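You operate a simulated robot arm through the tools that you are given. There is no shell and no other tool. Be economical: measure what you need, move in short steps, check, and stop when the job is done.

Carry out the task below with a simulated two-armed robot. There is one attempt and no reset: what you move stays moved.

## Task
Restock the Medium hook with a brown pack from the stock drawer.
Fine: take the pack of that size, print facing out; the Sold out tag moves to the Spare hook of that row; the drawer ends closed. Where these are worked on the way, their far stop is far enough and under half their travel is too little: stock drawer.

Only the result counts: the job must be done as asked and must still hold three seconds after the hand-in. Knocking over, shifting, dropping, spilling or breaking anything else fails it.

## Robot
Two 7-joint arms with two-finger parallel grippers on one trunk, on a base that drives. Base frame: it is fixed to the floor where the robot stands at the start and does not move with it; the origin is under the middle of the robot, x ahead of it, y to its left, z up; the surface under the hand at the start is at about z = 87. Units: cm, degrees, N and s.
The left shoulder is at the start at [6, 14.3, 83.5], the right one opposite. With the tool pointing down near the work surface each hand reaches from about 16 to 66 cm from the robot's upright axis, wherever it stands, measured 20 degrees to its own side. Places, roughly: brown pack [75, -175, 50]; hook [80, -20, 150]; spare ring hook [80, -60, 150]; stock drawer [70, -230, 60]. Payload 1.57 kg a hand.
The TCP of each hand is the grasp point between the finger pads, 3 cm short of the fingertips. In the tool frame z runs along the fingers and y along their closing line. The gripper opens to 11 cm. The fingers are 2.4 cm wide and 1.2 cm thick; the gripper's body (4.8 by 11.2 cm) begins 7.8 cm behind the TCP.
Orientation is told as [roll, pitch, yaw] about the base's x, y, z axes, in that order, counted from this pose: with the fingers straight down and closing along the base's y, the tool's x points along the base's -x, its y along +y and its z along -z.

## Interface
- The arms move only by the tool servo_tool. It takes "left_rows", "right_rows" or both (then of equal length, played together; a hand with none holds still); each is a list that holds one entry, the list of rows, each a list of 7 numbers: the opening, from 0 (shut) to 1 (fully open), then the shift along the tool's x, y, z in cm, then the turn, a rotation vector about the tool's x, y, z in rad. In form: [[[gripper, x, y, z, wx, wy, wz], ...]]. A call has 1 to 8 rows; each row shifts and turns the commanded pose from where the row before left it, along the tool's axes as they then stand. Each row takes 0.2 s and may step no farther than 5 cm and 8.6 degrees from the row before; otherwise, or with a gripper value out of range, the whole call is refused. Where a pose cannot be reached the arm comes as near as it can. A force on the tool above 40 N (or 10 N above the force at the start of the call, whichever is more), or a blocked arm, ends the call early, and 0.2 s more pass. Each finger travels about 4.5 cm/s and halts on what it meets, pressing with about 30 N; the grip force reading is that of the motor and also rises with nothing between the fingers. The clock runs only during rows and for 0.2 s after the last one: add rows that do not move to give the fingers time. The reply holds the time, the measured pose of the TCP, the force on the tool along the base axes, the opening and the grip force, in the units named above and with some noise, with the torque about the TCP (base axes, N m) and any sound that the robot's microphone picked up.
- Cameras (640 x 400 px; columns grow to the right, rows downward): "scene" is now at [5.61, -2.92, 146.68]; the picture's right is [-0.30, -0.95, 0.00], its down [-0.39, 0.12, -0.91] and it looks along [0.87, -0.27, -0.41] (base axes); focal length 255 px, centre (320, 200). "left" rides on the left gripper at [7, -1.6, -14.1] in its tool frame; the picture's right is [0.23, 0.97, 0.00], its down [-0.86, 0.20, -0.48] and it looks along [-0.47, 0.11, 0.88] (tool axes); focal length 222 px, centre (320, 200). "right" rides on the right gripper at [7, 1.6, -14.1] in its tool frame; the picture's right is [-0.23, 0.97, 0.00], its down [-0.86, -0.20, -0.48] and it looks along [-0.47, -0.11, 0.88] (tool axes); focal length 222 px, centre (320, 200). There is no depth. A picture from a camera that has moved, and an enlarged one, comes with that camera's place and axes in the base frame and with its lens. The place of the scene camera against the robot may be out by one fixed shift of up to 1.8 cm in any direction.
- snapshot(camera): a new picture of that camera. The clock stands still meanwhile.
- lift_body(by): slides the trunk up (or, below 0, down) by that many cm; the arms and the scene camera ride with it, the base frame stays. It gives what a move gives, with no picture.
- roll_base(legs): drives the robot by 1 to 6 legs, each [ahead, left, turn to the left] in cm, cm and degrees, along the robot's own axes; the way and the turn of a leg run together, so that a leg with both is an arc; at most 150 cm and 180 degrees a leg. The arms and the cameras ride along, it lands a little off, and it stops where it bumps. It gives what a move gives.
- pan_tilt(pan, tilt): turns the head with the scene camera to pan (to the left, within 86 degrees either way) and tilt (down, from -29 to 69), counted from straight ahead of the robot. It gives what a move gives.
- zoom(camera, box): a new picture of the part [left, top, right, bottom] of that camera's present view, enlarged. The clock stands still meanwhile.
- close_job(): hands the job in; it is judged then, once.

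Go step by step. Nothing tells you exact positions but the pictures and the camera data: compare them with the known pose of the tool, close in by small moves and look again before you grip or let go. The budget is 120 turns and 88 pictures, counting those below and the enlarged ones. Unless the task says otherwise, let go and move clear before handing in, and close with one line.

The tools are called after "Emit:" as name(argument=value, ...) on one line, values as JSON. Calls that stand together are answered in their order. servo_tool: Moves the arms, as the interface text tells. Its arguments: {"type":"object","properties":{"left_rows":{"type":"array"},"right_rows":{"type":"array"}},"required":[]} The other tools are called the same way: lift_body (by) slides the trunk up or down; roll_base (legs) drives the base; pan_tilt (pan, tilt) turns the head that bears the scene camera; snapshot (camera) takes a picture; zoom (camera, box) takes an enlarged picture of a part of a camera's view; close_job () hands the job in.

At the start:

```text
clock: 0.0
left_tcp_pos: [45.9, -5.3, 100.03]
left_orientation: [0.0, 0.1, -0.1]
left_wrist_force: [0.1, 0.4, 0.8]
left_wrist_torque: [0.03, -0.01, 0.02]
left_grip_width: 10.99
left_finger_force: 0.1
right_tcp_pos: [38.68, -40.35, 100.05]
right_orientation: [-0.1, -0.1, 0.0]
right_wrist_force: [-0.1, -0.4, -0.3]
right_wrist_torque: [0.03, -0.02, 0.0]
right_grip_width: 11.01
right_finger_force: 0.1
trunk travel left (down, up): [-43.3, 15.7]
robot x, y, heading: [0.04, 0.05, 0.2]
head pan, tilt: [-17.5, 24.0]
```

scene: 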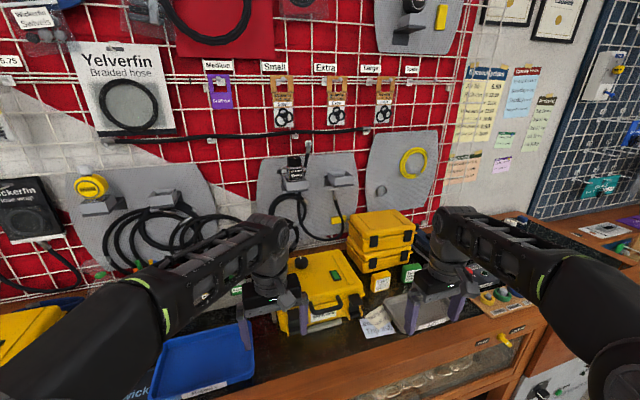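
right: 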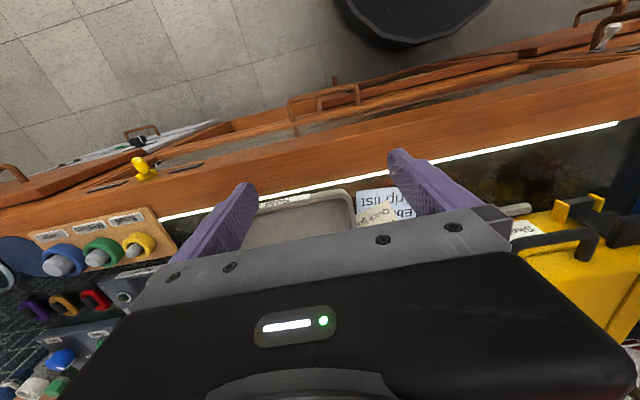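
left: 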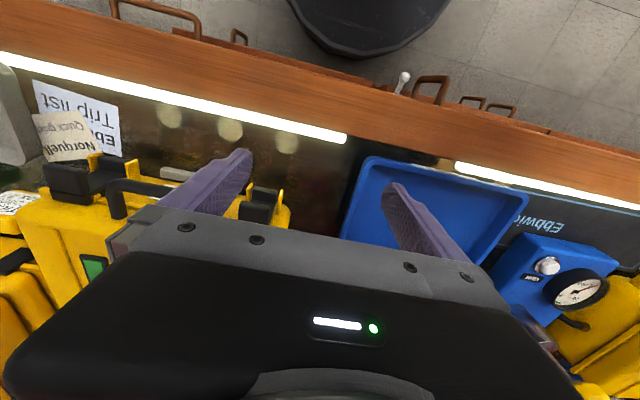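

I see the red grid wall with a row of hooks: Medium (purple tag), Small, Extra, Large, Spare. I'll zoom on that row and look for the drawer to the right.

Emit:
zoom(camera="scene", box=[190, 40, 430, 190])

Emit:
pan_tilt(pan=-70, tilt=30)

Emit:
snapshot(camera="scene")

```text
2.67 times, centred on (310, 115) of scene
camera zoom: at [5.61, -2.92, 146.68], right [-0.3, -0.95, 0.0], down [-0.39, 0.12, -0.91], along [0.87, -0.27, -0.41], focal length 679 px, centre (347, 427)
```

zoom: 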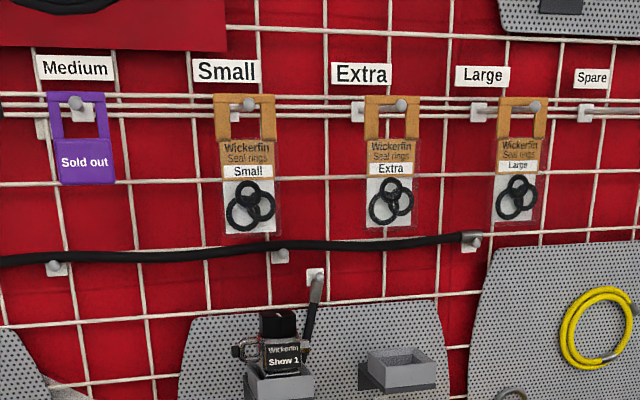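

```text
clock: 1.2
left_tcp_pos: [45.75, -5.34, 100.01]
left_orientation: [-0.1, 0.0, 0.0]
left_wrist_force: [1.1, 1.0, 0.5]
left_wrist_torque: [0.01, -0.02, -0.04]
left_grip_width: 10.99
left_finger_force: 0.1
right_tcp_pos: [38.68, -40.4, 100.08]
right_orientation: [0.1, 0.0, 0.1]
right_wrist_force: [-0.7, -0.4, -0.2]
right_wrist_torque: [0.04, 0.03, 0.01]
right_grip_width: 11.0
right_finger_force: 0.1
trunk travel left (down, up): [-43.3, 15.7]
robot x, y, heading: [0.13, 0.08, 0.2]
head pan, tilt: [-70.0, 30.0]
```

```text
83 pictures are left
camera scene: at [-0.1, -8.64, 145.73], right [-0.94, -0.34, 0.0], down [-0.17, 0.47, -0.87], along [0.3, -0.81, -0.5], focal length 255 px, centre (320, 200)
```

scene: 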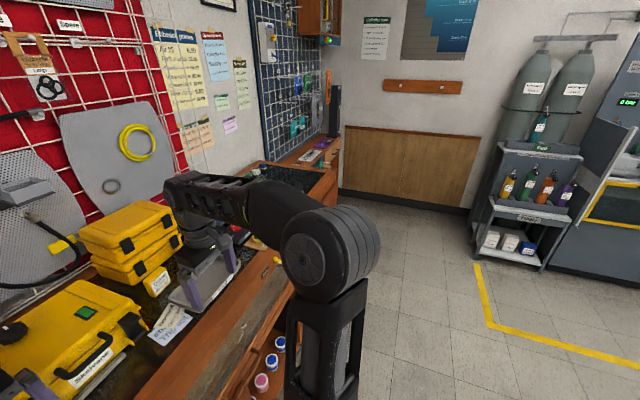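

The Medium hook is near y≈0, z≈148, the Spare near y≈-55. First I raise the trunk and pull the hands up clear of the counter items.

Emit:
lift_body(by=15)

Emit:
servo_tool(right_rows=[[[1, 0, 0, -4, 0, 0, 0], [1, 0, 0, -4, 0, 0, 0], [1, 0, 0, -4, 0, 0, 0], [1, 0, 0, -3, 0, -0.14, 0], [1, 0, 0, -3, 0, -0.14, 0], [1, 0, 0, -3, 0, -0.14, 0], [1, 0, 0, -3, 0, -0.14, 0], [1, 0, 0, -3, 0, -0.14, 0]]], left_rows=[[[1, 0, 0, -4, 0, 0, 0], [1, 0, 0, -4, 0, 0, 0], [1, 0, 0, -4, 0, 0, 0], [1, 2, 0, -2, 0, 0, 0], [1, 2, 0, -2, 0, 0, 0], [1, 2, 0, -2, 0, 0, 0], [1, 2, 0, -2, 0, 0, 0], [1, 2, 0, -2, 0, 0, 0]]])

```text
clock: 3.0
left_tcp_pos: [45.83, -5.37, 114.99]
left_orientation: [0.0, 0.0, -0.1]
left_wrist_force: [-0.2, 0.4, -0.1]
left_wrist_torque: [0.02, -0.01, -0.01]
left_grip_width: 11.0
left_finger_force: 0.0
right_tcp_pos: [38.66, -40.36, 114.94]
right_orientation: [0.0, 0.0, -0.1]
right_wrist_force: [-0.1, -0.4, -0.1]
right_wrist_torque: [0.01, 0.0, -0.01]
right_grip_width: 10.99
right_finger_force: 0.1
trunk travel left (down, up): [-58.3, 0.7]
robot x, y, heading: [0.15, 0.38, 0.0]
head pan, tilt: [-70.0, 30.0]
```

```text
clock: 4.8
left_tcp_pos: [45.04, -5.28, 115.72]
left_orientation: [-0.1, -0.2, 0.0]
left_wrist_force: [0.1, 0.9, 0.5]
left_wrist_torque: [0.01, 0.02, 0.0]
left_grip_width: 11.01
left_finger_force: 0.1
left hand out of reach, approached as far as the arm can: row 1, 2, 3, 4, 5, 6, 7, 8
right_tcp_pos: [35.07, -40.54, 131.9]
right_orientation: [0.0, -40.3, -0.1]
right_wrist_force: [-0.5, -0.4, 0.2]
right_wrist_torque: [0.0, 0.0, 0.01]
right_grip_width: 11.01
right_finger_force: 0.1
right hand out of reach, approached as far as the arm can: row 1, 2, 3
trunk travel left (down, up): [-58.3, 0.7]
robot x, y, heading: [-0.31, -0.04, 0.1]
head pan, tilt: [-70.0, 30.0]
```

The downward pose tops out near z 116, so I pitch both hands toward horizontal while raising.

Emit:
servo_tool(right_rows=[[[1, 0, 0, 0, 0, -0.145, 0], [1, 0, 0, 0, 0, -0.145, 0], [1, 0, 0, 0, 0, -0.145, 0], [1, 0, 0, 0, 0, -0.145, 0], [1, 0, 0, 0, 0, -0.145, 0], [1, 0, 0, 0, 0, -0.142, 0], [1, -2, 0, 0, 0, 0, 0], [1, -2, 0, 0, 0, 0, 0]]], left_rows=[[[1, 0, 0, -2, 0, -0.14, 0], [1, 0, 0, -2, 0, -0.14, 0], [1, 0, 0, -2, 0, -0.14, 0], [1, 0, 0, -2, 0, -0.14, 0], [1, 0, 0, -2, 0, -0.14, 0], [1, 0, 0, -2, 0, -0.14, 0], [1, 0, 0, 0, 0, -0.14, 0], [1, 0, 0, 0, 0, -0.14, 0]]])

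Emit:
pan_tilt(pan=0, tilt=25)

Emit:
snapshot(camera="scene")

```text
clock: 6.6
left_tcp_pos: [41.1, -5.45, 126.74]
left_orientation: [-0.1, -64.3, 0.1]
left_wrist_force: [0.2, -1.1, 0.6]
left_wrist_torque: [0.02, -0.01, 0.01]
left_grip_width: 11.01
left_finger_force: 0.1
right_tcp_pos: [35.4, -40.42, 135.68]
right_orientation: [7.0, -89.8, -7.0]
right_wrist_force: [0.8, -0.4, 0.8]
right_wrist_torque: [-0.02, 0.03, 0.03]
right_grip_width: 11.01
right_finger_force: 0.0
trunk travel left (down, up): [-58.3, 0.7]
robot x, y, heading: [-0.28, 0.25, 0.0]
head pan, tilt: [-70.0, 30.0]
```

```text
clock: 8.0
left_tcp_pos: [41.16, -5.32, 126.7]
left_orientation: [-0.1, -64.1, -0.1]
left_wrist_force: [-0.9, 0.7, -0.3]
left_wrist_torque: [0.01, 0.01, -0.03]
left_grip_width: 10.99
left_finger_force: 0.1
right_tcp_pos: [35.43, -40.38, 135.63]
right_orientation: [1.0, -89.8, -1.0]
right_wrist_force: [1.0, 0.0, 0.6]
right_wrist_torque: [0.0, 0.03, 0.0]
right_grip_width: 11.02
right_finger_force: 0.1
trunk travel left (down, up): [-58.3, 0.7]
robot x, y, heading: [0.3, -0.49, -0.1]
head pan, tilt: [0.0, 25.0]
```

```text
82 pictures are left
camera scene: at [6.0, -0.15, 161.53], right [0.0, -1.0, 0.0], down [-0.42, 0.0, -0.91], along [0.91, 0.0, -0.42], focal length 255 px, centre (320, 200)
```

scene: 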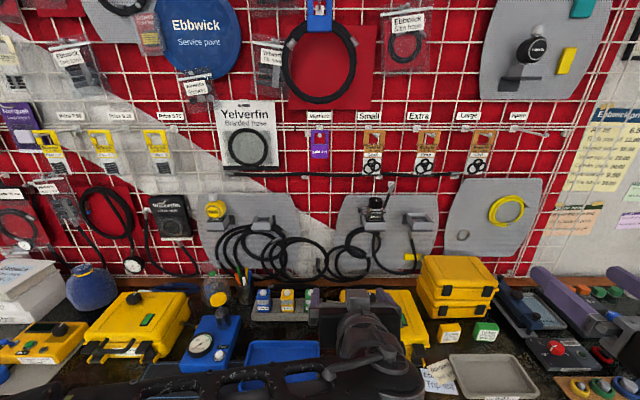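

Medium pin triangulates to about [84, 0, 148]. I drive left 20 cm so the right arm faces it, and check the counter edge.

Emit:
roll_base(legs=[[0, 20, 0]])

Emit:
pan_tilt(pan=0, tilt=60)

Emit:
snapshot(camera="scene")

Emit:
snapshot(camera="right")

```text
clock: 9.6
left_tcp_pos: [41.26, 14.28, 126.62]
left_orientation: [-0.2, -64.2, 0.0]
left_wrist_force: [0.2, 1.1, -0.4]
left_wrist_torque: [-0.04, 0.0, -0.06]
left_grip_width: 11.02
left_finger_force: 0.1
right_tcp_pos: [35.35, -20.64, 135.7]
right_orientation: [-15.3, -89.8, 15.2]
right_wrist_force: [0.3, 1.0, 1.1]
right_wrist_torque: [0.02, 0.03, -0.01]
right_grip_width: 10.99
right_finger_force: 0.2
trunk travel left (down, up): [-58.3, 0.7]
robot x, y, heading: [-0.19, 19.78, -0.3]
head pan, tilt: [0.0, 25.0]
```

```text
clock: 10.6
left_tcp_pos: [41.02, 14.16, 126.78]
left_orientation: [0.0, -64.1, -0.1]
left_wrist_force: [-0.9, 0.7, -0.2]
left_wrist_torque: [0.01, 0.02, -0.01]
left_grip_width: 10.99
left_finger_force: 0.1
right_tcp_pos: [35.39, -20.74, 135.74]
right_orientation: [1.2, -89.7, -1.5]
right_wrist_force: [-0.1, 0.5, 0.1]
right_wrist_torque: [0.0, 0.02, -0.04]
right_grip_width: 10.99
right_finger_force: 0.0
trunk travel left (down, up): [-58.3, 0.7]
robot x, y, heading: [0.22, 19.8, -0.3]
head pan, tilt: [0.0, 60.0]
```

```text
81 pictures are left
camera scene: at [3.49, 19.57, 156.53], right [0.0, -1.0, 0.0], down [-0.87, 0.0, -0.5], along [0.5, 0.0, -0.87], focal length 255 px, centre (320, 200)
```

scene: 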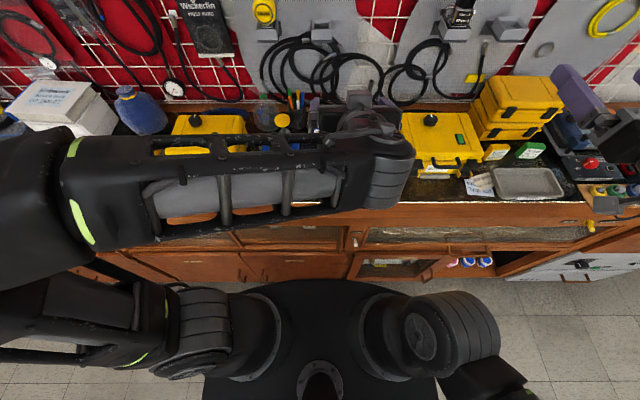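

```text
80 pictures are left
camera right: at [21.11, -19.11, 128.79], right [0.0, 0.97, 0.23], down [-0.48, -0.2, 0.86], along [0.88, -0.11, 0.46], focal length 222 px, centre (320, 200)
```

right: 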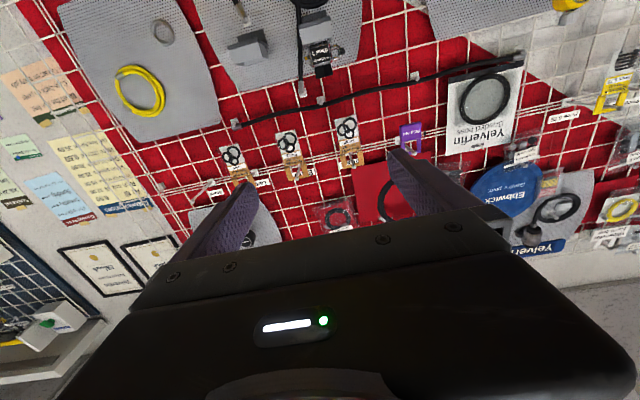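

Little forward room remains for the base (cabinet about 5 cm away). I extend the right hand toward the tag, staying well short.

Emit:
servo_tool(right_rows=[[[0.8, -0.8, 2.6, 3.4, 0, 0, 0], [0.8, -0.8, 2.6, 3.4, 0, 0, 0], [0.8, -0.8, 2.6, 3.4, 0, 0, 0], [0.8, -0.8, 2.6, 3.4, 0, 0, 0], [0.8, -0.8, 2.6, 3.4, 0, 0, 0], [0.8, -0.8, 2.6, 3.4, 0, 0, 0], [0.8, -0.8, 2.6, 3.4, 0, 0, 0], [0.8, -0.8, 2.6, 3.4, 0, 0, 0]]])

Emit:
pan_tilt(pan=-15, tilt=15)

Emit:
snapshot(camera="scene")

Emit:
snapshot(camera="right")

```text
clock: 12.4
left_tcp_pos: [41.33, 14.14, 126.61]
left_orientation: [0.0, -64.0, -0.1]
left_wrist_force: [-0.2, 0.2, 0.1]
left_wrist_torque: [0.0, -0.02, 0.01]
left_grip_width: 11.01
left_finger_force: 0.2
right_tcp_pos: [62.78, 0.03, 141.69]
right_orientation: [24.7, -89.7, -25.1]
right_wrist_force: [1.0, 0.7, -0.3]
right_wrist_torque: [0.01, -0.02, 0.02]
right_grip_width: 8.79
right_finger_force: 0.0
trunk travel left (down, up): [-58.3, 0.7]
robot x, y, heading: [0.38, 19.29, -0.5]
head pan, tilt: [0.0, 60.0]
```

```text
clock: 13.5
left_tcp_pos: [41.18, 14.1, 126.79]
left_orientation: [0.0, -64.2, -0.2]
left_wrist_force: [-0.8, 0.3, -0.5]
left_wrist_torque: [0.02, 0.01, 0.03]
left_grip_width: 10.98
left_finger_force: 0.0
right_tcp_pos: [62.62, -0.13, 141.6]
right_orientation: [-2.3, -89.8, 2.1]
right_wrist_force: [0.4, -0.3, 0.6]
right_wrist_torque: [0.02, 0.01, -0.01]
right_grip_width: 8.8
right_finger_force: 0.0
trunk travel left (down, up): [-58.3, 0.7]
robot x, y, heading: [0.13, 19.72, -0.2]
head pan, tilt: [-15.0, 15.0]
```

```text
79 pictures are left
camera scene: at [5.85, 17.16, 163.14], right [-0.26, -0.97, 0.0], down [-0.25, 0.07, -0.97], along [0.93, -0.25, -0.26], focal length 255 px, centre (320, 200)
```

scene: 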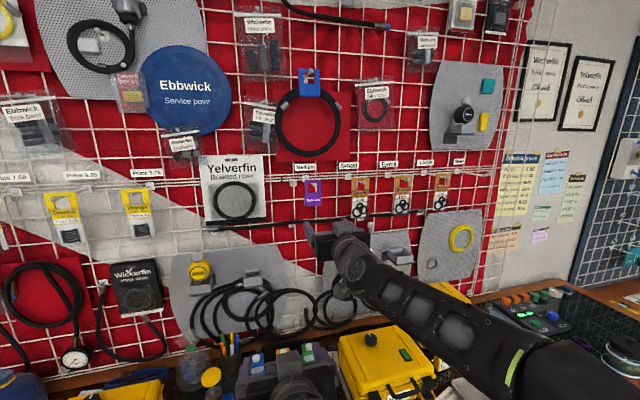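

```text
78 pictures are left
camera right: at [48.39, 1.62, 134.84], right [0.0, 0.97, 0.23], down [-0.48, -0.2, 0.86], along [0.88, -0.11, 0.46], focal length 222 px, centre (320, 200)
```

right: 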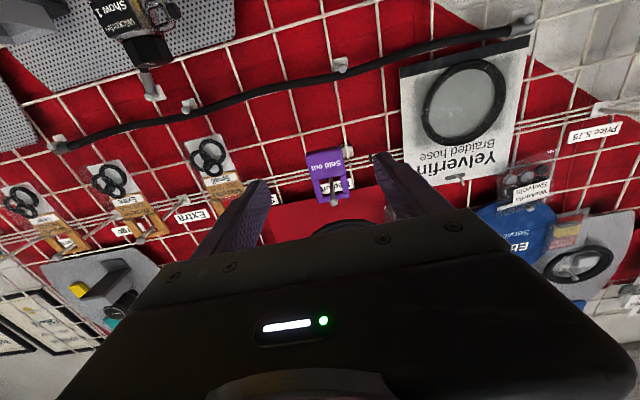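

I zoom both views on the tag for a proper triangulation.

Emit:
zoom(camera="scene", box=[264, 150, 392, 230])

Emit:
zoom(camera="right", box=[256, 130, 416, 230])

```text
5.00 times, centred on (328, 190) of scene
camera zoom: at [5.85, 17.16, 163.14], right [-0.26, -0.97, 0.0], down [-0.25, 0.07, -0.97], along [0.93, -0.25, -0.26], focal length 1274 px, centre (280, 250)
```

zoom: 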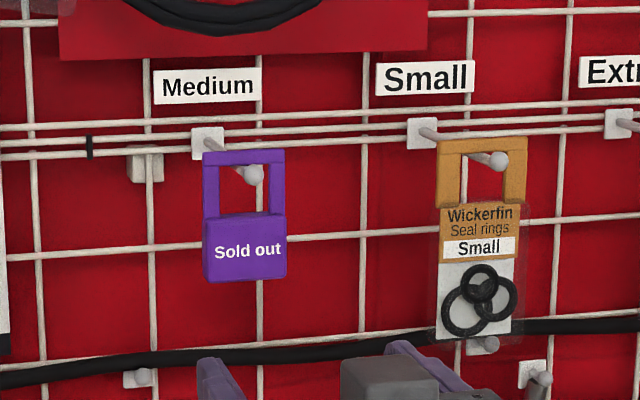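

```text
4.00 times, centred on (336, 180) of right
camera zoom: at [48.39, 1.62, 134.84], right [0.0, 0.97, 0.23], down [-0.48, -0.2, 0.86], along [0.88, -0.11, 0.46], focal length 888 px, centre (256, 280)
```

zoom: 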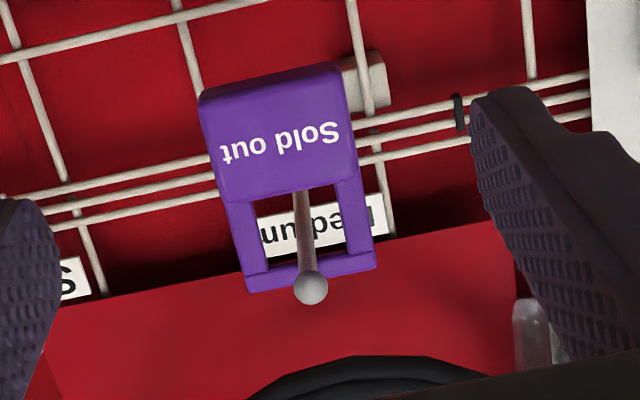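

The pin tip is at about [74.1, 0.2, 148.6] and the tag body centre at about [75.5, 0.4, 143.9], 4.8 cm wide. I approach to a TCP x of about 73 and look.

Emit:
servo_tool(right_rows=[[[0.8, -1.1, 0.2, 2, 0, 0, 0], [0.8, -1.1, 0.2, 2, 0, 0, 0], [0.8, 0, 0, 2, 0, 0, 0], [0.8, 0, 0, 2, 0, 0, 0], [0.8, 0, 0, 2, 0, 0, 0]]])

Emit:
zoom(camera="scene", box=[264, 150, 392, 230])

Emit:
snapshot(camera="right")

```text
clock: 14.7
left_tcp_pos: [41.3, 14.16, 126.65]
left_orientation: [0.0, -64.0, -0.2]
left_wrist_force: [0.0, 0.1, 0.6]
left_wrist_torque: [0.0, -0.02, 0.0]
left_grip_width: 10.99
left_finger_force: 0.0
right_tcp_pos: [72.71, 0.2, 144.07]
right_orientation: [4.9, -89.8, -5.0]
right_wrist_force: [0.6, -0.2, -0.2]
right_wrist_torque: [-0.01, 0.0, -0.01]
right_grip_width: 8.79
right_finger_force: 0.1
trunk travel left (down, up): [-58.3, 0.7]
robot x, y, heading: [0.47, 20.1, -0.2]
head pan, tilt: [-15.0, 15.0]
```

```text
5.00 times, centred on (328, 190) of scene
camera zoom: at [5.95, 17.16, 163.14], right [-0.26, -0.97, 0.0], down [-0.25, 0.07, -0.97], along [0.93, -0.25, -0.26], focal length 1274 px, centre (280, 250)
```

zoom: 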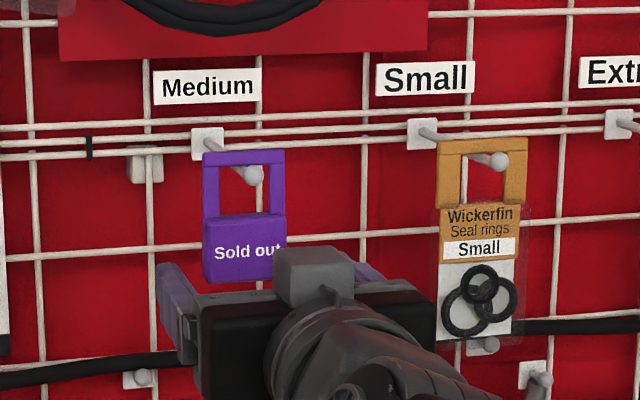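

```text
74 pictures are left
camera right: at [58.52, 1.89, 137.1], right [0.0, 0.97, 0.23], down [-0.47, -0.2, 0.86], along [0.88, -0.11, 0.46], focal length 222 px, centre (320, 200)
```

right: 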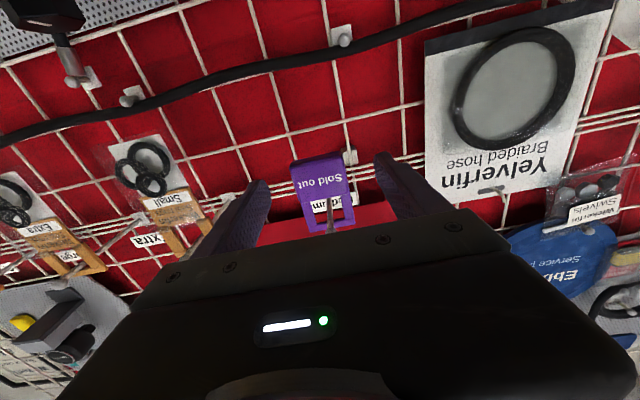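

The tag sits centred between the fingers. I advance 3.3 cm and close.

Emit:
servo_tool(right_rows=[[[0.8, 0, 0, 1.7, 0, 0, 0], [0.8, 0, 0, 1.6, 0, 0, 0], [0.35, 0, 0, 0, 0, 0, 0], [0.35, 0, 0, 0, 0, 0, 0], [0.3, 0, 0, 0, 0, 0, 0], [0.3, 0, 0, 0, 0, 0, 0]]])

Emit:
snapshot(camera="right")

```text
clock: 16.1
left_tcp_pos: [41.19, 14.1, 126.78]
left_orientation: [0.1, -64.2, -0.2]
left_wrist_force: [-0.4, -0.8, 0.1]
left_wrist_torque: [-0.01, -0.01, 0.01]
left_grip_width: 11.0
left_finger_force: 0.0
right_tcp_pos: [75.98, 0.32, 144.04]
right_orientation: [0.3, -89.8, -0.5]
right_wrist_force: [0.1, -0.1, 0.6]
right_wrist_torque: [0.01, 0.05, 0.05]
right_grip_width: 4.88
right_finger_force: 27.6
trunk travel left (down, up): [-58.3, 0.7]
robot x, y, heading: [-0.07, 19.78, -0.3]
head pan, tilt: [-15.0, 15.0]
```

```text
73 pictures are left
camera right: at [61.69, 1.96, 137.15], right [0.0, 0.97, 0.23], down [-0.48, -0.2, 0.86], along [0.88, -0.11, 0.46], focal length 222 px, centre (320, 200)
```

right: 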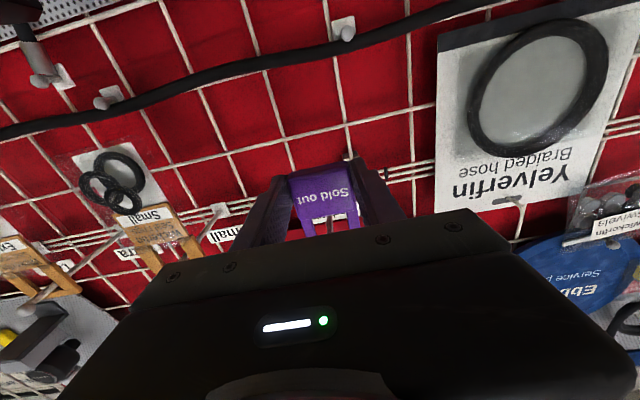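

Gripped (4.88 cm). I lift about 0.9 cm to centre the hole on the pin and pull straight back.

Emit:
servo_tool(right_rows=[[[0.3, -0.9, 0, 0, 0, 0, 0], [0.3, 0, 0, -1.5, 0, 0, 0], [0.3, 0, 0, -1.5, 0, 0, 0], [0.3, 0, 0, -2, 0, 0, 0], [0.3, 0, 0, -3, 0, 0, 0], [0.3, 0, 0, -3, 0, 0, 0]]])

Emit:
snapshot(camera="right")

Emit:
snapshot(camera="scene")

```text
clock: 17.5
left_tcp_pos: [41.24, 14.09, 126.75]
left_orientation: [0.0, -64.2, -0.2]
left_wrist_force: [0.6, 0.4, 0.4]
left_wrist_torque: [-0.04, 0.02, -0.02]
left_grip_width: 11.0
left_finger_force: 0.1
right_tcp_pos: [64.82, 0.17, 144.92]
right_orientation: [4.4, -89.8, -4.5]
right_wrist_force: [-1.0, 0.6, -1.3]
right_wrist_torque: [0.0, 0.02, 0.03]
right_grip_width: 4.9
right_finger_force: 30.3
trunk travel left (down, up): [-58.3, 0.7]
robot x, y, heading: [-0.09, 19.88, -0.2]
head pan, tilt: [-15.0, 15.0]
```

```text
72 pictures are left
camera right: at [50.64, 1.79, 138.07], right [0.0, 0.97, 0.23], down [-0.48, -0.2, 0.86], along [0.88, -0.11, 0.46], focal length 222 px, centre (320, 200)
```

right: 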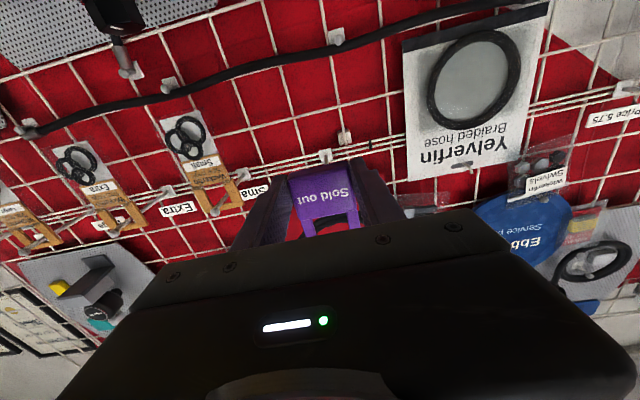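

```text
71 pictures are left
camera scene: at [5.74, 17.16, 163.15], right [-0.26, -0.97, 0.0], down [-0.25, 0.07, -0.97], along [0.93, -0.25, -0.26], focal length 255 px, centre (320, 200)
```

scene: 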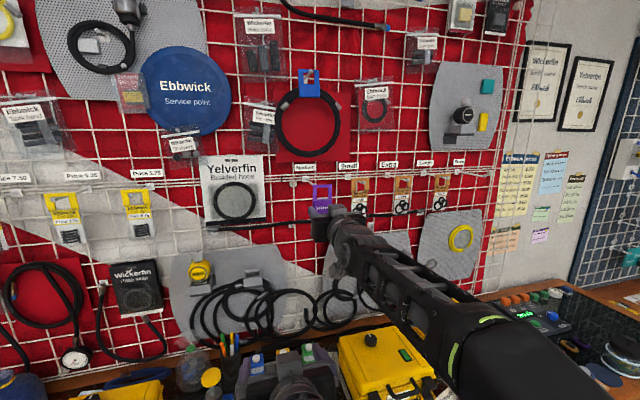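

The tag is off the pin. I back off 8 cm and drive 57 cm to the right toward the Spare hook.

Emit:
servo_tool(right_rows=[[[0.3, 0, 0, -4, 0, 0, 0], [0.3, 0, 0, -4, 0, 0, 0]]])

Emit:
roll_base(legs=[[0, -57, 0]])

Emit:
snapshot(camera="right")

Emit:
snapshot(camera="scene")

```text
clock: 18.1
left_tcp_pos: [41.1, 14.2, 126.72]
left_orientation: [0.0, -64.2, -0.2]
left_wrist_force: [0.1, -0.5, -0.4]
left_wrist_torque: [0.0, 0.02, -0.03]
left_grip_width: 10.99
left_finger_force: 0.1
right_tcp_pos: [56.71, 0.51, 144.93]
right_orientation: [15.0, -89.9, -15.2]
right_wrist_force: [0.6, -0.2, -1.3]
right_wrist_torque: [-0.02, 0.04, 0.0]
right_grip_width: 4.85
right_finger_force: 30.9
trunk travel left (down, up): [-58.3, 0.7]
robot x, y, heading: [0.23, 19.91, -0.2]
head pan, tilt: [-15.0, 15.0]
```

```text
clock: 21.4
left_tcp_pos: [41.28, -43.18, 126.65]
left_orientation: [0.1, -64.2, 0.3]
left_wrist_force: [-1.1, -0.4, 0.2]
left_wrist_torque: [0.0, -0.01, 0.02]
left_grip_width: 10.99
left_finger_force: 0.1
right_tcp_pos: [57.09, -56.68, 144.96]
right_orientation: [8.3, -89.8, -8.0]
right_wrist_force: [0.3, -0.4, -0.4]
right_wrist_torque: [0.03, 0.0, -0.02]
right_grip_width: 4.9
right_finger_force: 29.8
trunk travel left (down, up): [-58.3, 0.7]
robot x, y, heading: [-0.24, -37.79, 0.6]
head pan, tilt: [-15.0, 15.0]
```

```text
70 pictures are left
camera right: at [42.79, -55.19, 137.99], right [-0.01, 0.97, 0.23], down [-0.47, -0.2, 0.86], along [0.88, -0.1, 0.46], focal length 222 px, centre (320, 200)
```

right: 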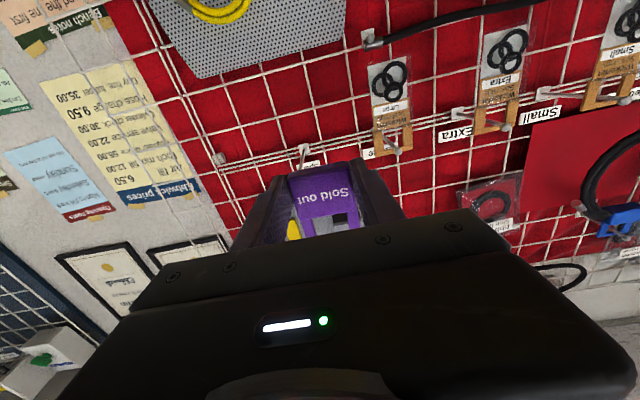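

```text
69 pictures are left
camera scene: at [5.96, -40.43, 163.15], right [-0.25, -0.97, 0.0], down [-0.25, 0.07, -0.97], along [0.93, -0.24, -0.26], focal length 255 px, centre (320, 200)
```

scene: 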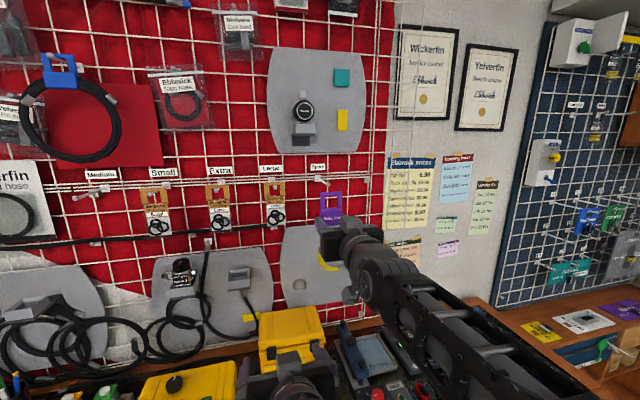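

I zoom on the Spare pin in both views.

Emit:
zoom(camera="scene", box=[260, 150, 388, 230])

Emit:
zoom(camera="right", box=[230, 130, 390, 230])

```text
5.00 times, centred on (324, 190) of scene
camera zoom: at [5.96, -40.43, 163.15], right [-0.25, -0.97, 0.0], down [-0.25, 0.07, -0.97], along [0.93, -0.24, -0.26], focal length 1274 px, centre (300, 250)
```

zoom: 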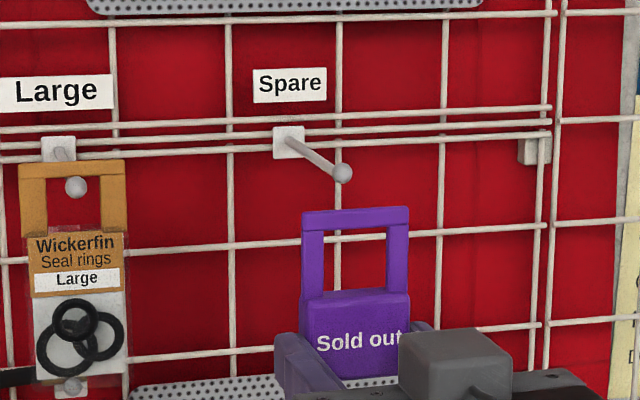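

```text
4.00 times, centred on (310, 180) of right
camera zoom: at [42.79, -55.19, 137.99], right [-0.01, 0.97, 0.23], down [-0.47, -0.2, 0.86], along [0.88, -0.1, 0.46], focal length 888 px, centre (360, 280)
```

zoom: 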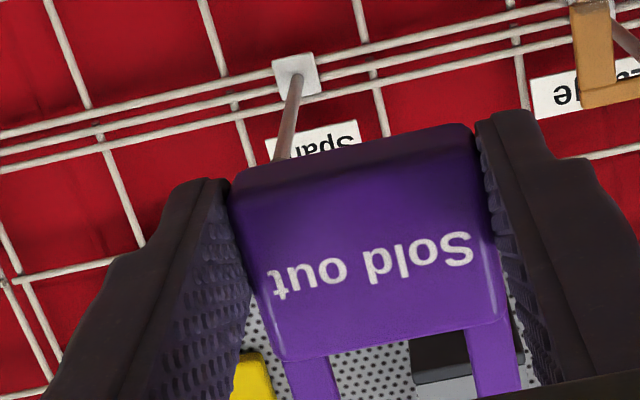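

The Spare pin tip is at about [74.1, -60.5, 148.5]. I align in y at the same height used on the pull-out and approach to x≈68.

Emit:
servo_tool(right_rows=[[[0.3, 0, -2, 0, 0, 0, 0], [0.3, 0, -2, 0, 0, 0, 0], [0.3, 0, 0, 3.5, 0, 0, 0], [0.3, 0, 0, 3.5, 0, 0, 0], [0.3, 0, 0, 3.5, 0, 0, 0]]])

Emit:
zoom(camera="scene", box=[260, 150, 388, 230])

Emit:
zoom(camera="right", box=[230, 130, 390, 230])

```text
clock: 22.6
left_tcp_pos: [41.46, -43.04, 126.59]
left_orientation: [-0.1, -64.1, 0.4]
left_wrist_force: [-0.5, 0.3, 0.4]
left_wrist_torque: [-0.01, 0.01, 0.01]
left_grip_width: 11.02
left_finger_force: 0.0
right_tcp_pos: [67.74, -60.6, 144.96]
right_orientation: [10.6, -89.8, -10.2]
right_wrist_force: [0.4, 0.0, -0.4]
right_wrist_torque: [-0.02, 0.01, -0.05]
right_grip_width: 4.89
right_finger_force: 30.2
trunk travel left (down, up): [-58.3, 0.7]
robot x, y, heading: [0.31, -38.09, 0.2]
head pan, tilt: [-15.0, 15.0]
```

```text
5.00 times, centred on (324, 190) of scene
camera zoom: at [6.16, -40.34, 163.14], right [-0.25, -0.97, 0.0], down [-0.25, 0.07, -0.97], along [0.93, -0.24, -0.26], focal length 1274 px, centre (300, 250)
```

zoom: 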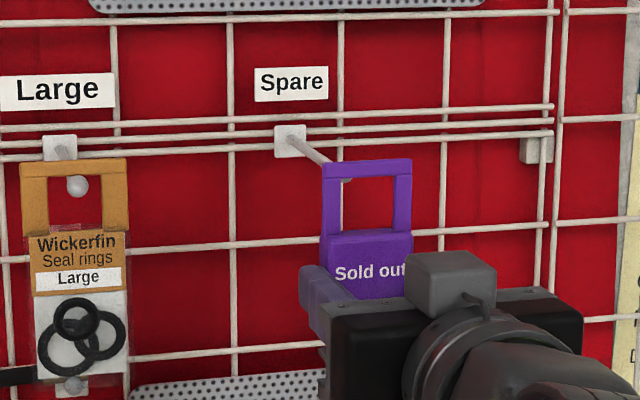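

```text
4.00 times, centred on (310, 180) of right
camera zoom: at [53.54, -59.04, 137.93], right [-0.01, 0.97, 0.23], down [-0.47, -0.2, 0.86], along [0.88, -0.1, 0.46], focal length 888 px, centre (360, 280)
```

zoom: 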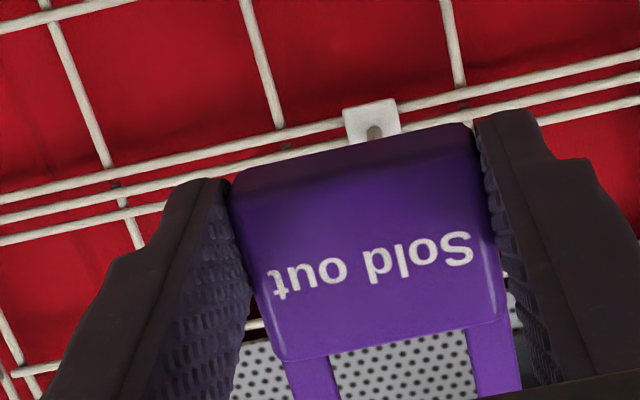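

The tag hole is slightly left and low of the pin, so I correct by -0.35 cm in y and +0.2 cm in z, then thread forward 5 cm and check.

Emit:
servo_tool(right_rows=[[[0.3, -0.2, -0.35, 0, 0, 0, 0], [0.3, 0, 0, 1.5, 0, 0, 0], [0.3, 0, 0, 1.5, 0, 0, 0], [0.3, 0, 0, 1.5, 0, 0, 0]]])

Emit:
zoom(camera="scene", box=[276, 160, 372, 220])

```text
clock: 23.6
left_tcp_pos: [41.45, -43.1, 126.72]
left_orientation: [-0.1, -64.1, 0.5]
left_wrist_force: [0.8, -0.9, 0.5]
left_wrist_torque: [0.01, -0.02, 0.02]
left_grip_width: 11.0
left_finger_force: 0.1
right_tcp_pos: [72.27, -60.96, 144.93]
right_orientation: [-0.1, -89.8, 0.6]
right_wrist_force: [0.1, -0.5, -0.5]
right_wrist_torque: [-0.01, -0.04, -0.02]
right_grip_width: 4.89
right_finger_force: 30.2
trunk travel left (down, up): [-58.3, 0.7]
robot x, y, heading: [0.18, -38.0, 0.4]
head pan, tilt: [-15.0, 15.0]
```

```text
6.67 times, centred on (324, 190) of scene
camera zoom: at [6.05, -40.36, 163.14], right [-0.25, -0.97, 0.0], down [-0.25, 0.07, -0.97], along [0.93, -0.24, -0.26], focal length 1698 px, centre (293, 267)
```

zoom: 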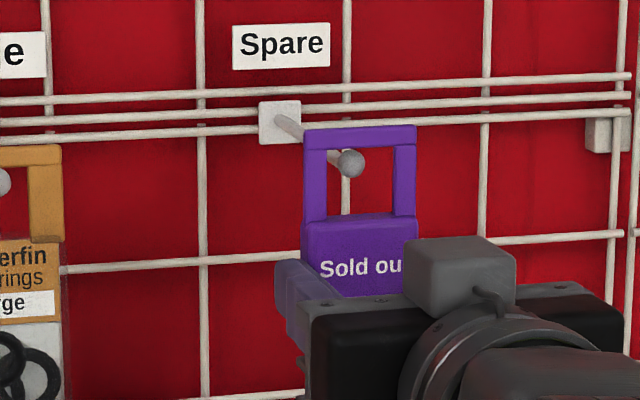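

Aligned: the ball shows inside the hole. I advance another 4.5 cm.

Emit:
servo_tool(right_rows=[[[0.3, 0, 0, 1.5, 0, 0, 0], [0.3, 0, 0, 1.5, 0, 0, 0], [0.3, 0, 0, 1.5, 0, 0, 0]]])

Emit:
zoom(camera="scene", box=[276, 160, 372, 220])

```text
clock: 24.4
left_tcp_pos: [41.47, -42.96, 126.82]
left_orientation: [-0.1, -64.1, 0.4]
left_wrist_force: [-0.4, 0.1, 0.1]
left_wrist_torque: [0.02, -0.01, -0.02]
left_grip_width: 10.99
left_finger_force: 0.0
right_tcp_pos: [75.01, -61.08, 145.33]
right_orientation: [-178.9, -89.4, 179.2]
right_wrist_force: [0.0, -0.1, -0.7]
right_wrist_torque: [-0.02, 0.0, 0.01]
right_grip_width: 4.85
right_finger_force: 29.9
right hand out of reach, approached as far as the arm can: row 2, 3
trunk travel left (down, up): [-58.3, 0.7]
robot x, y, heading: [0.18, -37.61, 0.3]
head pan, tilt: [-15.0, 15.0]
```

```text
6.67 times, centred on (324, 190) of scene
camera zoom: at [6.07, -40.32, 163.14], right [-0.25, -0.97, 0.0], down [-0.25, 0.07, -0.97], along [0.93, -0.24, -0.26], focal length 1698 px, centre (293, 267)
```

zoom: 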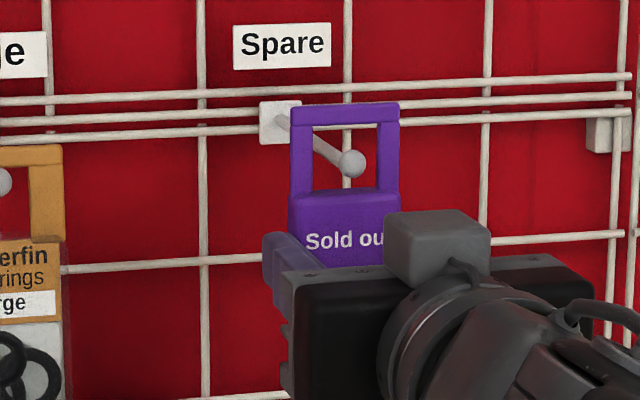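

The tag is on the pin but the arm is at its reach limit at x=75. I drive 2.5 cm ahead to seat it deeper.

Emit:
roll_base(legs=[[2.5, 0, 0]])

Emit:
zoom(camera="scene", box=[276, 160, 372, 220])

```text
clock: 25.2
left_tcp_pos: [44.05, -42.99, 126.63]
left_orientation: [0.0, -64.0, 0.4]
left_wrist_force: [0.4, -0.1, -0.4]
left_wrist_torque: [-0.03, 0.02, 0.01]
left_grip_width: 10.99
left_finger_force: 0.0
right_tcp_pos: [77.74, -61.03, 145.15]
right_orientation: [174.3, -89.7, -174.0]
right_wrist_force: [0.7, -0.6, -0.8]
right_wrist_torque: [0.03, -0.03, -0.04]
right_grip_width: 4.89
right_finger_force: 29.9
trunk travel left (down, up): [-58.3, 0.7]
robot x, y, heading: [2.74, -37.94, 0.5]
head pan, tilt: [-15.0, 15.0]
```

```text
6.67 times, centred on (324, 190) of scene
camera zoom: at [8.75, -40.34, 163.13], right [-0.25, -0.97, 0.0], down [-0.25, 0.07, -0.97], along [0.93, -0.24, -0.26], focal length 1698 px, centre (293, 267)
```

zoom: 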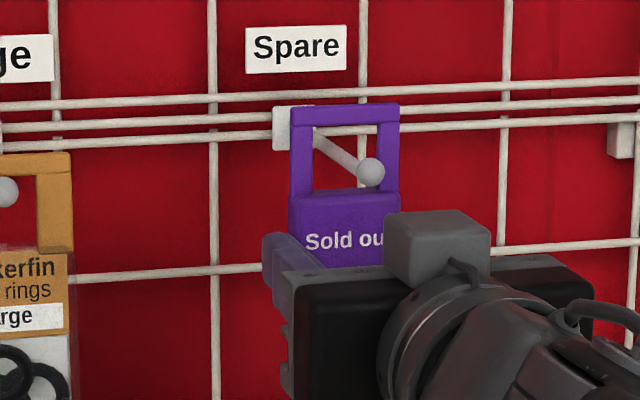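

Well on the pin now. I lower about 1.1 cm to rest the bar on the pin.

Emit:
servo_tool(right_rows=[[[0.3, 0.5, 0, 0, 0, 0, 0], [0.3, 0.4, 0, 0, 0, 0, 0], [0.3, 0, 0, 0, 0, 0, 0]]])

Emit:
zoom(camera="scene", box=[276, 160, 372, 220])

```text
clock: 26.0
left_tcp_pos: [43.68, -43.08, 126.68]
left_orientation: [0.0, -64.1, 0.4]
left_wrist_force: [0.4, 0.2, 0.1]
left_wrist_torque: [0.01, 0.0, 0.02]
left_grip_width: 11.0
left_finger_force: 0.1
right_tcp_pos: [77.41, -61.06, 144.4]
right_orientation: [177.4, -89.6, -177.1]
right_wrist_force: [0.2, 0.6, 0.0]
right_wrist_torque: [0.02, 0.0, 0.0]
right_grip_width: 4.88
right_finger_force: 30.2
trunk travel left (down, up): [-58.3, 0.7]
robot x, y, heading: [2.6, -37.48, 0.3]
head pan, tilt: [-15.0, 15.0]
```

```text
6.67 times, centred on (324, 190) of scene
camera zoom: at [8.32, -40.35, 163.15], right [-0.25, -0.97, 0.0], down [-0.25, 0.07, -0.97], along [0.93, -0.24, -0.26], focal length 1698 px, centre (293, 267)
```

zoom: 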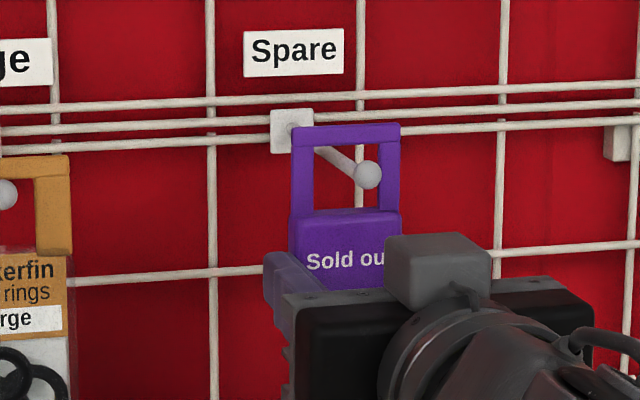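

Nearly resting. I lower 0.3 cm more, open, and check before withdrawing.

Emit:
servo_tool(right_rows=[[[0.3, 0.3, 0, 0, 0, 0, 0], [0.3, 0, 0, 0, 0, 0, 0], [0.55, 0, 0, 0, 0, 0, 0], [0.65, 0, 0, 0, 0, 0, 0], [0.7, 0, 0, 0, 0, 0, 0], [0.7, 0, 0, 0, 0, 0, 0]]])

Emit:
zoom(camera="scene", box=[276, 160, 372, 220])

```text
clock: 27.4
left_tcp_pos: [43.75, -42.94, 126.81]
left_orientation: [0.1, -64.2, 0.3]
left_wrist_force: [-0.7, -0.2, -0.2]
left_wrist_torque: [0.0, -0.01, -0.01]
left_grip_width: 10.99
left_finger_force: 0.1
right_tcp_pos: [77.32, -61.12, 144.19]
right_orientation: [176.1, -89.6, -175.8]
right_wrist_force: [-0.7, 0.1, 0.2]
right_wrist_torque: [0.01, 0.0, 0.02]
right_grip_width: 7.71
right_finger_force: 0.0
trunk travel left (down, up): [-58.3, 0.7]
robot x, y, heading: [2.39, -37.85, 0.4]
head pan, tilt: [-15.0, 15.0]
```

```text
6.67 times, centred on (324, 190) of scene
camera zoom: at [8.27, -40.35, 163.15], right [-0.25, -0.97, 0.0], down [-0.25, 0.07, -0.97], along [0.93, -0.24, -0.26], focal length 1698 px, centre (293, 267)
```

zoom: 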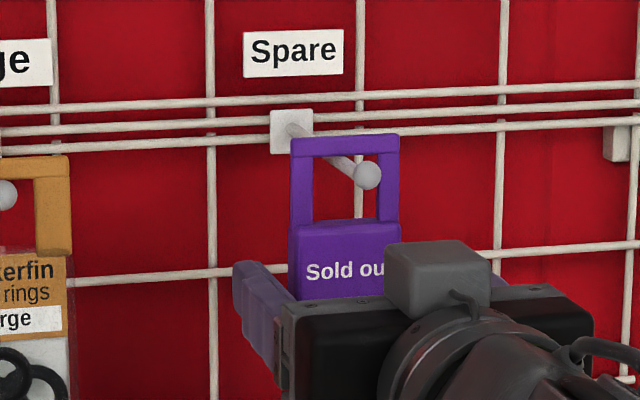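

The tag hangs on the Spare pin. I withdraw straight back and look toward the drawer.

Emit:
servo_tool(right_rows=[[[0.7, 0, 0, -3, 0, 0, 0], [0.7, 0, 0, -3, 0, 0, 0], [0.7, 0, 0, -4, 0, 0, 0], [0.7, 0, 0, -4, 0, 0, 0], [0.7, 0, 0, -4, 0, 0, 0], [0.7, 0, 0, -4, 0, 0, 0], [0.7, 0, 0, -4, 0, 0, 0], [0.7, 0, 0, -4, 0, 0, 0]]])

Emit:
roll_base(legs=[[-25, 0, 0], [0, -110, 0]])

Emit:
pan_tilt(pan=-30, tilt=40)

Emit:
snapshot(camera="scene")

```text
clock: 29.2
left_tcp_pos: [43.58, -43.06, 126.79]
left_orientation: [0.0, -64.2, 0.4]
left_wrist_force: [-0.4, -0.1, -0.6]
left_wrist_torque: [0.02, 0.0, -0.01]
left_grip_width: 10.99
left_finger_force: 0.1
right_tcp_pos: [47.32, -61.34, 143.99]
right_orientation: [171.1, -89.5, -170.9]
right_wrist_force: [-1.2, 0.5, -0.1]
right_wrist_torque: [-0.02, -0.01, 0.03]
right_grip_width: 7.69
right_finger_force: 0.0
trunk travel left (down, up): [-58.3, 0.7]
robot x, y, heading: [2.36, -37.71, 0.4]
head pan, tilt: [-15.0, 15.0]
```

```text
clock: 36.2
left_tcp_pos: [21.51, -151.3, 126.68]
left_orientation: [0.0, -64.2, 1.5]
left_wrist_force: [0.3, 0.8, 0.2]
left_wrist_torque: [0.01, 0.0, 0.02]
left_grip_width: 11.01
left_finger_force: 0.1
right_tcp_pos: [25.67, -169.45, 144.04]
right_orientation: [173.8, -89.5, -172.3]
right_wrist_force: [0.1, -0.9, 0.1]
right_wrist_torque: [-0.02, 0.01, -0.01]
right_grip_width: 7.69
right_finger_force: 0.0
trunk travel left (down, up): [-58.3, 0.7]
robot x, y, heading: [-19.74, -146.92, 1.6]
head pan, tilt: [-15.0, 15.0]
```

```text
clock: 37.0
left_tcp_pos: [21.49, -151.21, 126.65]
left_orientation: [0.0, -64.2, 1.6]
left_wrist_force: [0.1, -0.2, -0.8]
left_wrist_torque: [-0.03, -0.02, -0.02]
left_grip_width: 11.02
left_finger_force: 0.0
right_tcp_pos: [25.72, -169.48, 143.96]
right_orientation: [175.4, -89.5, -173.7]
right_wrist_force: [-0.8, 0.6, -0.5]
right_wrist_torque: [0.03, 0.01, 0.01]
right_grip_width: 7.71
right_finger_force: 0.1
trunk travel left (down, up): [-58.3, 0.7]
robot x, y, heading: [-20.02, -146.66, 1.4]
head pan, tilt: [-30.0, 40.0]
```

```text
59 pictures are left
camera scene: at [-15.54, -151.16, 159.2], right [-0.48, -0.88, 0.0], down [-0.56, 0.31, -0.77], along [0.67, -0.36, -0.64], focal length 255 px, centre (320, 200)
```

scene: 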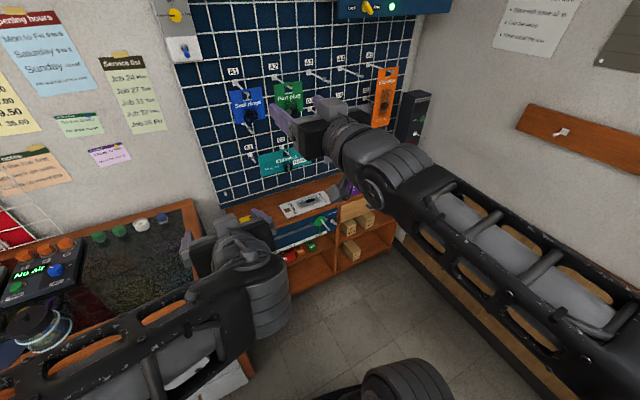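

I see cabinets under the counter to the right, obstructed by arms. I zoom in.

Emit:
zoom(camera="scene", box=[180, 130, 420, 280])

Emit:
pan_tilt(pan=-10, tilt=60)

Emit:
snapshot(camera="scene")

```text
2.67 times, centred on (300, 205) of scene
camera zoom: at [-15.54, -151.16, 159.2], right [-0.48, -0.88, 0.0], down [-0.56, 0.31, -0.77], along [0.67, -0.36, -0.64], focal length 679 px, centre (373, 187)
```

zoom: 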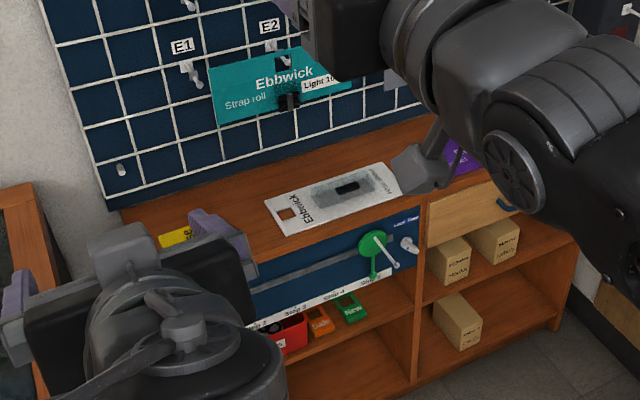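

```text
clock: 37.9
left_tcp_pos: [21.56, -151.17, 126.64]
left_orientation: [0.0, -64.2, 1.7]
left_wrist_force: [0.3, -0.2, -0.4]
left_wrist_torque: [-0.01, 0.0, 0.01]
left_grip_width: 10.99
left_finger_force: 0.0
right_tcp_pos: [25.81, -169.63, 144.0]
right_orientation: [175.7, -89.5, -174.1]
right_wrist_force: [0.4, 0.7, -0.1]
right_wrist_torque: [0.0, 0.0, 0.01]
right_grip_width: 7.69
right_finger_force: 0.1
trunk travel left (down, up): [-58.3, 0.7]
robot x, y, heading: [-19.96, -146.84, 1.6]
head pan, tilt: [-10.0, 60.0]
```

```text
57 pictures are left
camera scene: at [-16.42, -148.09, 156.52], right [-0.15, -0.99, 0.0], down [-0.86, 0.13, -0.5], along [0.5, -0.07, -0.87], focal length 255 px, centre (320, 200)
```

scene: 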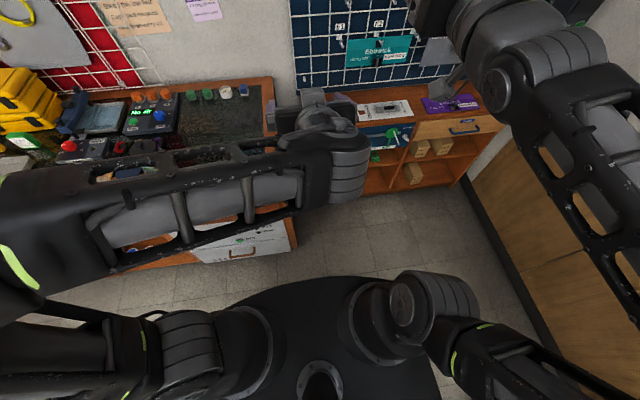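

The stock drawer looks like the wooden one with a blue handle (front x≈70, y≈-208…-256, z≈59). I spread the hands aside for a clear view and drive closer.

Emit:
servo_tool(left_rows=[[[0.5, 2, 4, 0, 0, 0, 0], [0.5, 2, 4, 0, 0, 0, 0], [0.5, 2, 4, 0, 0, 0, 0], [0.5, 2, 4, 0, 0, 0, 0], [0.5, 2, 4, 0, 0, 0, 0], [0.5, 2, 4, 0, 0, 0, 0], [0.5, 2, 4, 0, 0, 0, 0], [0.5, 2, 4, 0, 0, 0, 0]]], right_rows=[[[0.7, 4, -2, 0, 0, 0, 0], [0.7, 4, -2, 0, 0, 0, 0], [0.7, 4, -2, 0, 0, 0, 0], [0.7, 4, -2, 0, 0, 0, 0], [0.7, 4, -2, 0, 0, 0, 0], [0.7, 4, -2, 0, 0, 0, 0], [0.7, 4, -2, 0, 0, 0, 0], [0.7, 4, -2, 0, 0, 0, 0]]])

Emit:
roll_base(legs=[[0, -60, -1.5]])

Emit:
pan_tilt(pan=0, tilt=45)

Emit:
snapshot(camera="scene")

```text
clock: 39.7
left_tcp_pos: [21.01, -122.61, 124.24]
left_orientation: [0.0, -64.0, 1.5]
left_wrist_force: [0.3, 0.1, -0.7]
left_wrist_torque: [-0.02, -0.04, -0.01]
left_grip_width: 5.5
left_finger_force: 0.2
left hand out of reach, approached as far as the arm can: row 3, 4, 5, 6, 7, 8
right_tcp_pos: [28.61, -187.14, 113.57]
right_orientation: [-176.1, -89.5, 177.7]
right_wrist_force: [0.9, -0.1, 0.1]
right_wrist_torque: [0.0, -0.01, -0.02]
right_grip_width: 7.7
right_finger_force: 0.2
right hand out of reach, approached as far as the arm can: row 4, 5
trunk travel left (down, up): [-58.3, 0.7]
robot x, y, heading: [-19.5, -147.0, 1.6]
head pan, tilt: [-10.0, 60.0]
```

```text
clock: 43.0
left_tcp_pos: [22.33, -182.67, 124.3]
left_orientation: [0.0, -63.9, 1.0]
left_wrist_force: [0.6, -0.9, -1.2]
left_wrist_torque: [0.05, 0.01, -0.02]
left_grip_width: 5.5
left_finger_force: 0.1
right_tcp_pos: [29.25, -247.24, 113.5]
right_orientation: [172.0, -89.6, -171.1]
right_wrist_force: [0.8, -0.7, 0.6]
right_wrist_torque: [0.01, -0.06, 0.02]
right_grip_width: 7.67
right_finger_force: 0.0
trunk travel left (down, up): [-58.3, 0.7]
robot x, y, heading: [-18.36, -206.2, 0.9]
head pan, tilt: [-10.0, 60.0]
```

```text
clock: 43.8
left_tcp_pos: [22.39, -182.56, 124.25]
left_orientation: [0.0, -64.0, 1.0]
left_wrist_force: [0.8, 0.3, 0.5]
left_wrist_torque: [0.0, 0.04, 0.05]
left_grip_width: 5.49
left_finger_force: 0.1
right_tcp_pos: [29.36, -247.09, 113.62]
right_orientation: [175.6, -89.5, -174.7]
right_wrist_force: [0.6, -0.1, -1.2]
right_wrist_torque: [-0.02, 0.0, 0.01]
right_grip_width: 7.69
right_finger_force: 0.1
trunk travel left (down, up): [-58.3, 0.7]
robot x, y, heading: [-18.63, -206.49, 1.1]
head pan, tilt: [0.0, 45.0]
```

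```text
56 pictures are left
camera scene: at [-13.55, -206.43, 158.46], right [0.02, -1.0, 0.0], down [-0.71, -0.01, -0.71], along [0.71, 0.01, -0.71], focal length 255 px, centre (320, 200)
```

scene: 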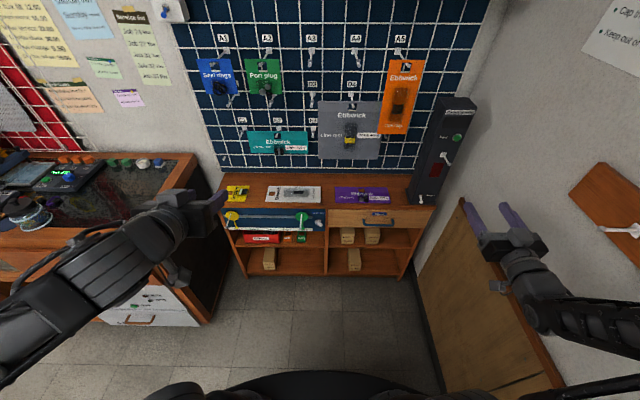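

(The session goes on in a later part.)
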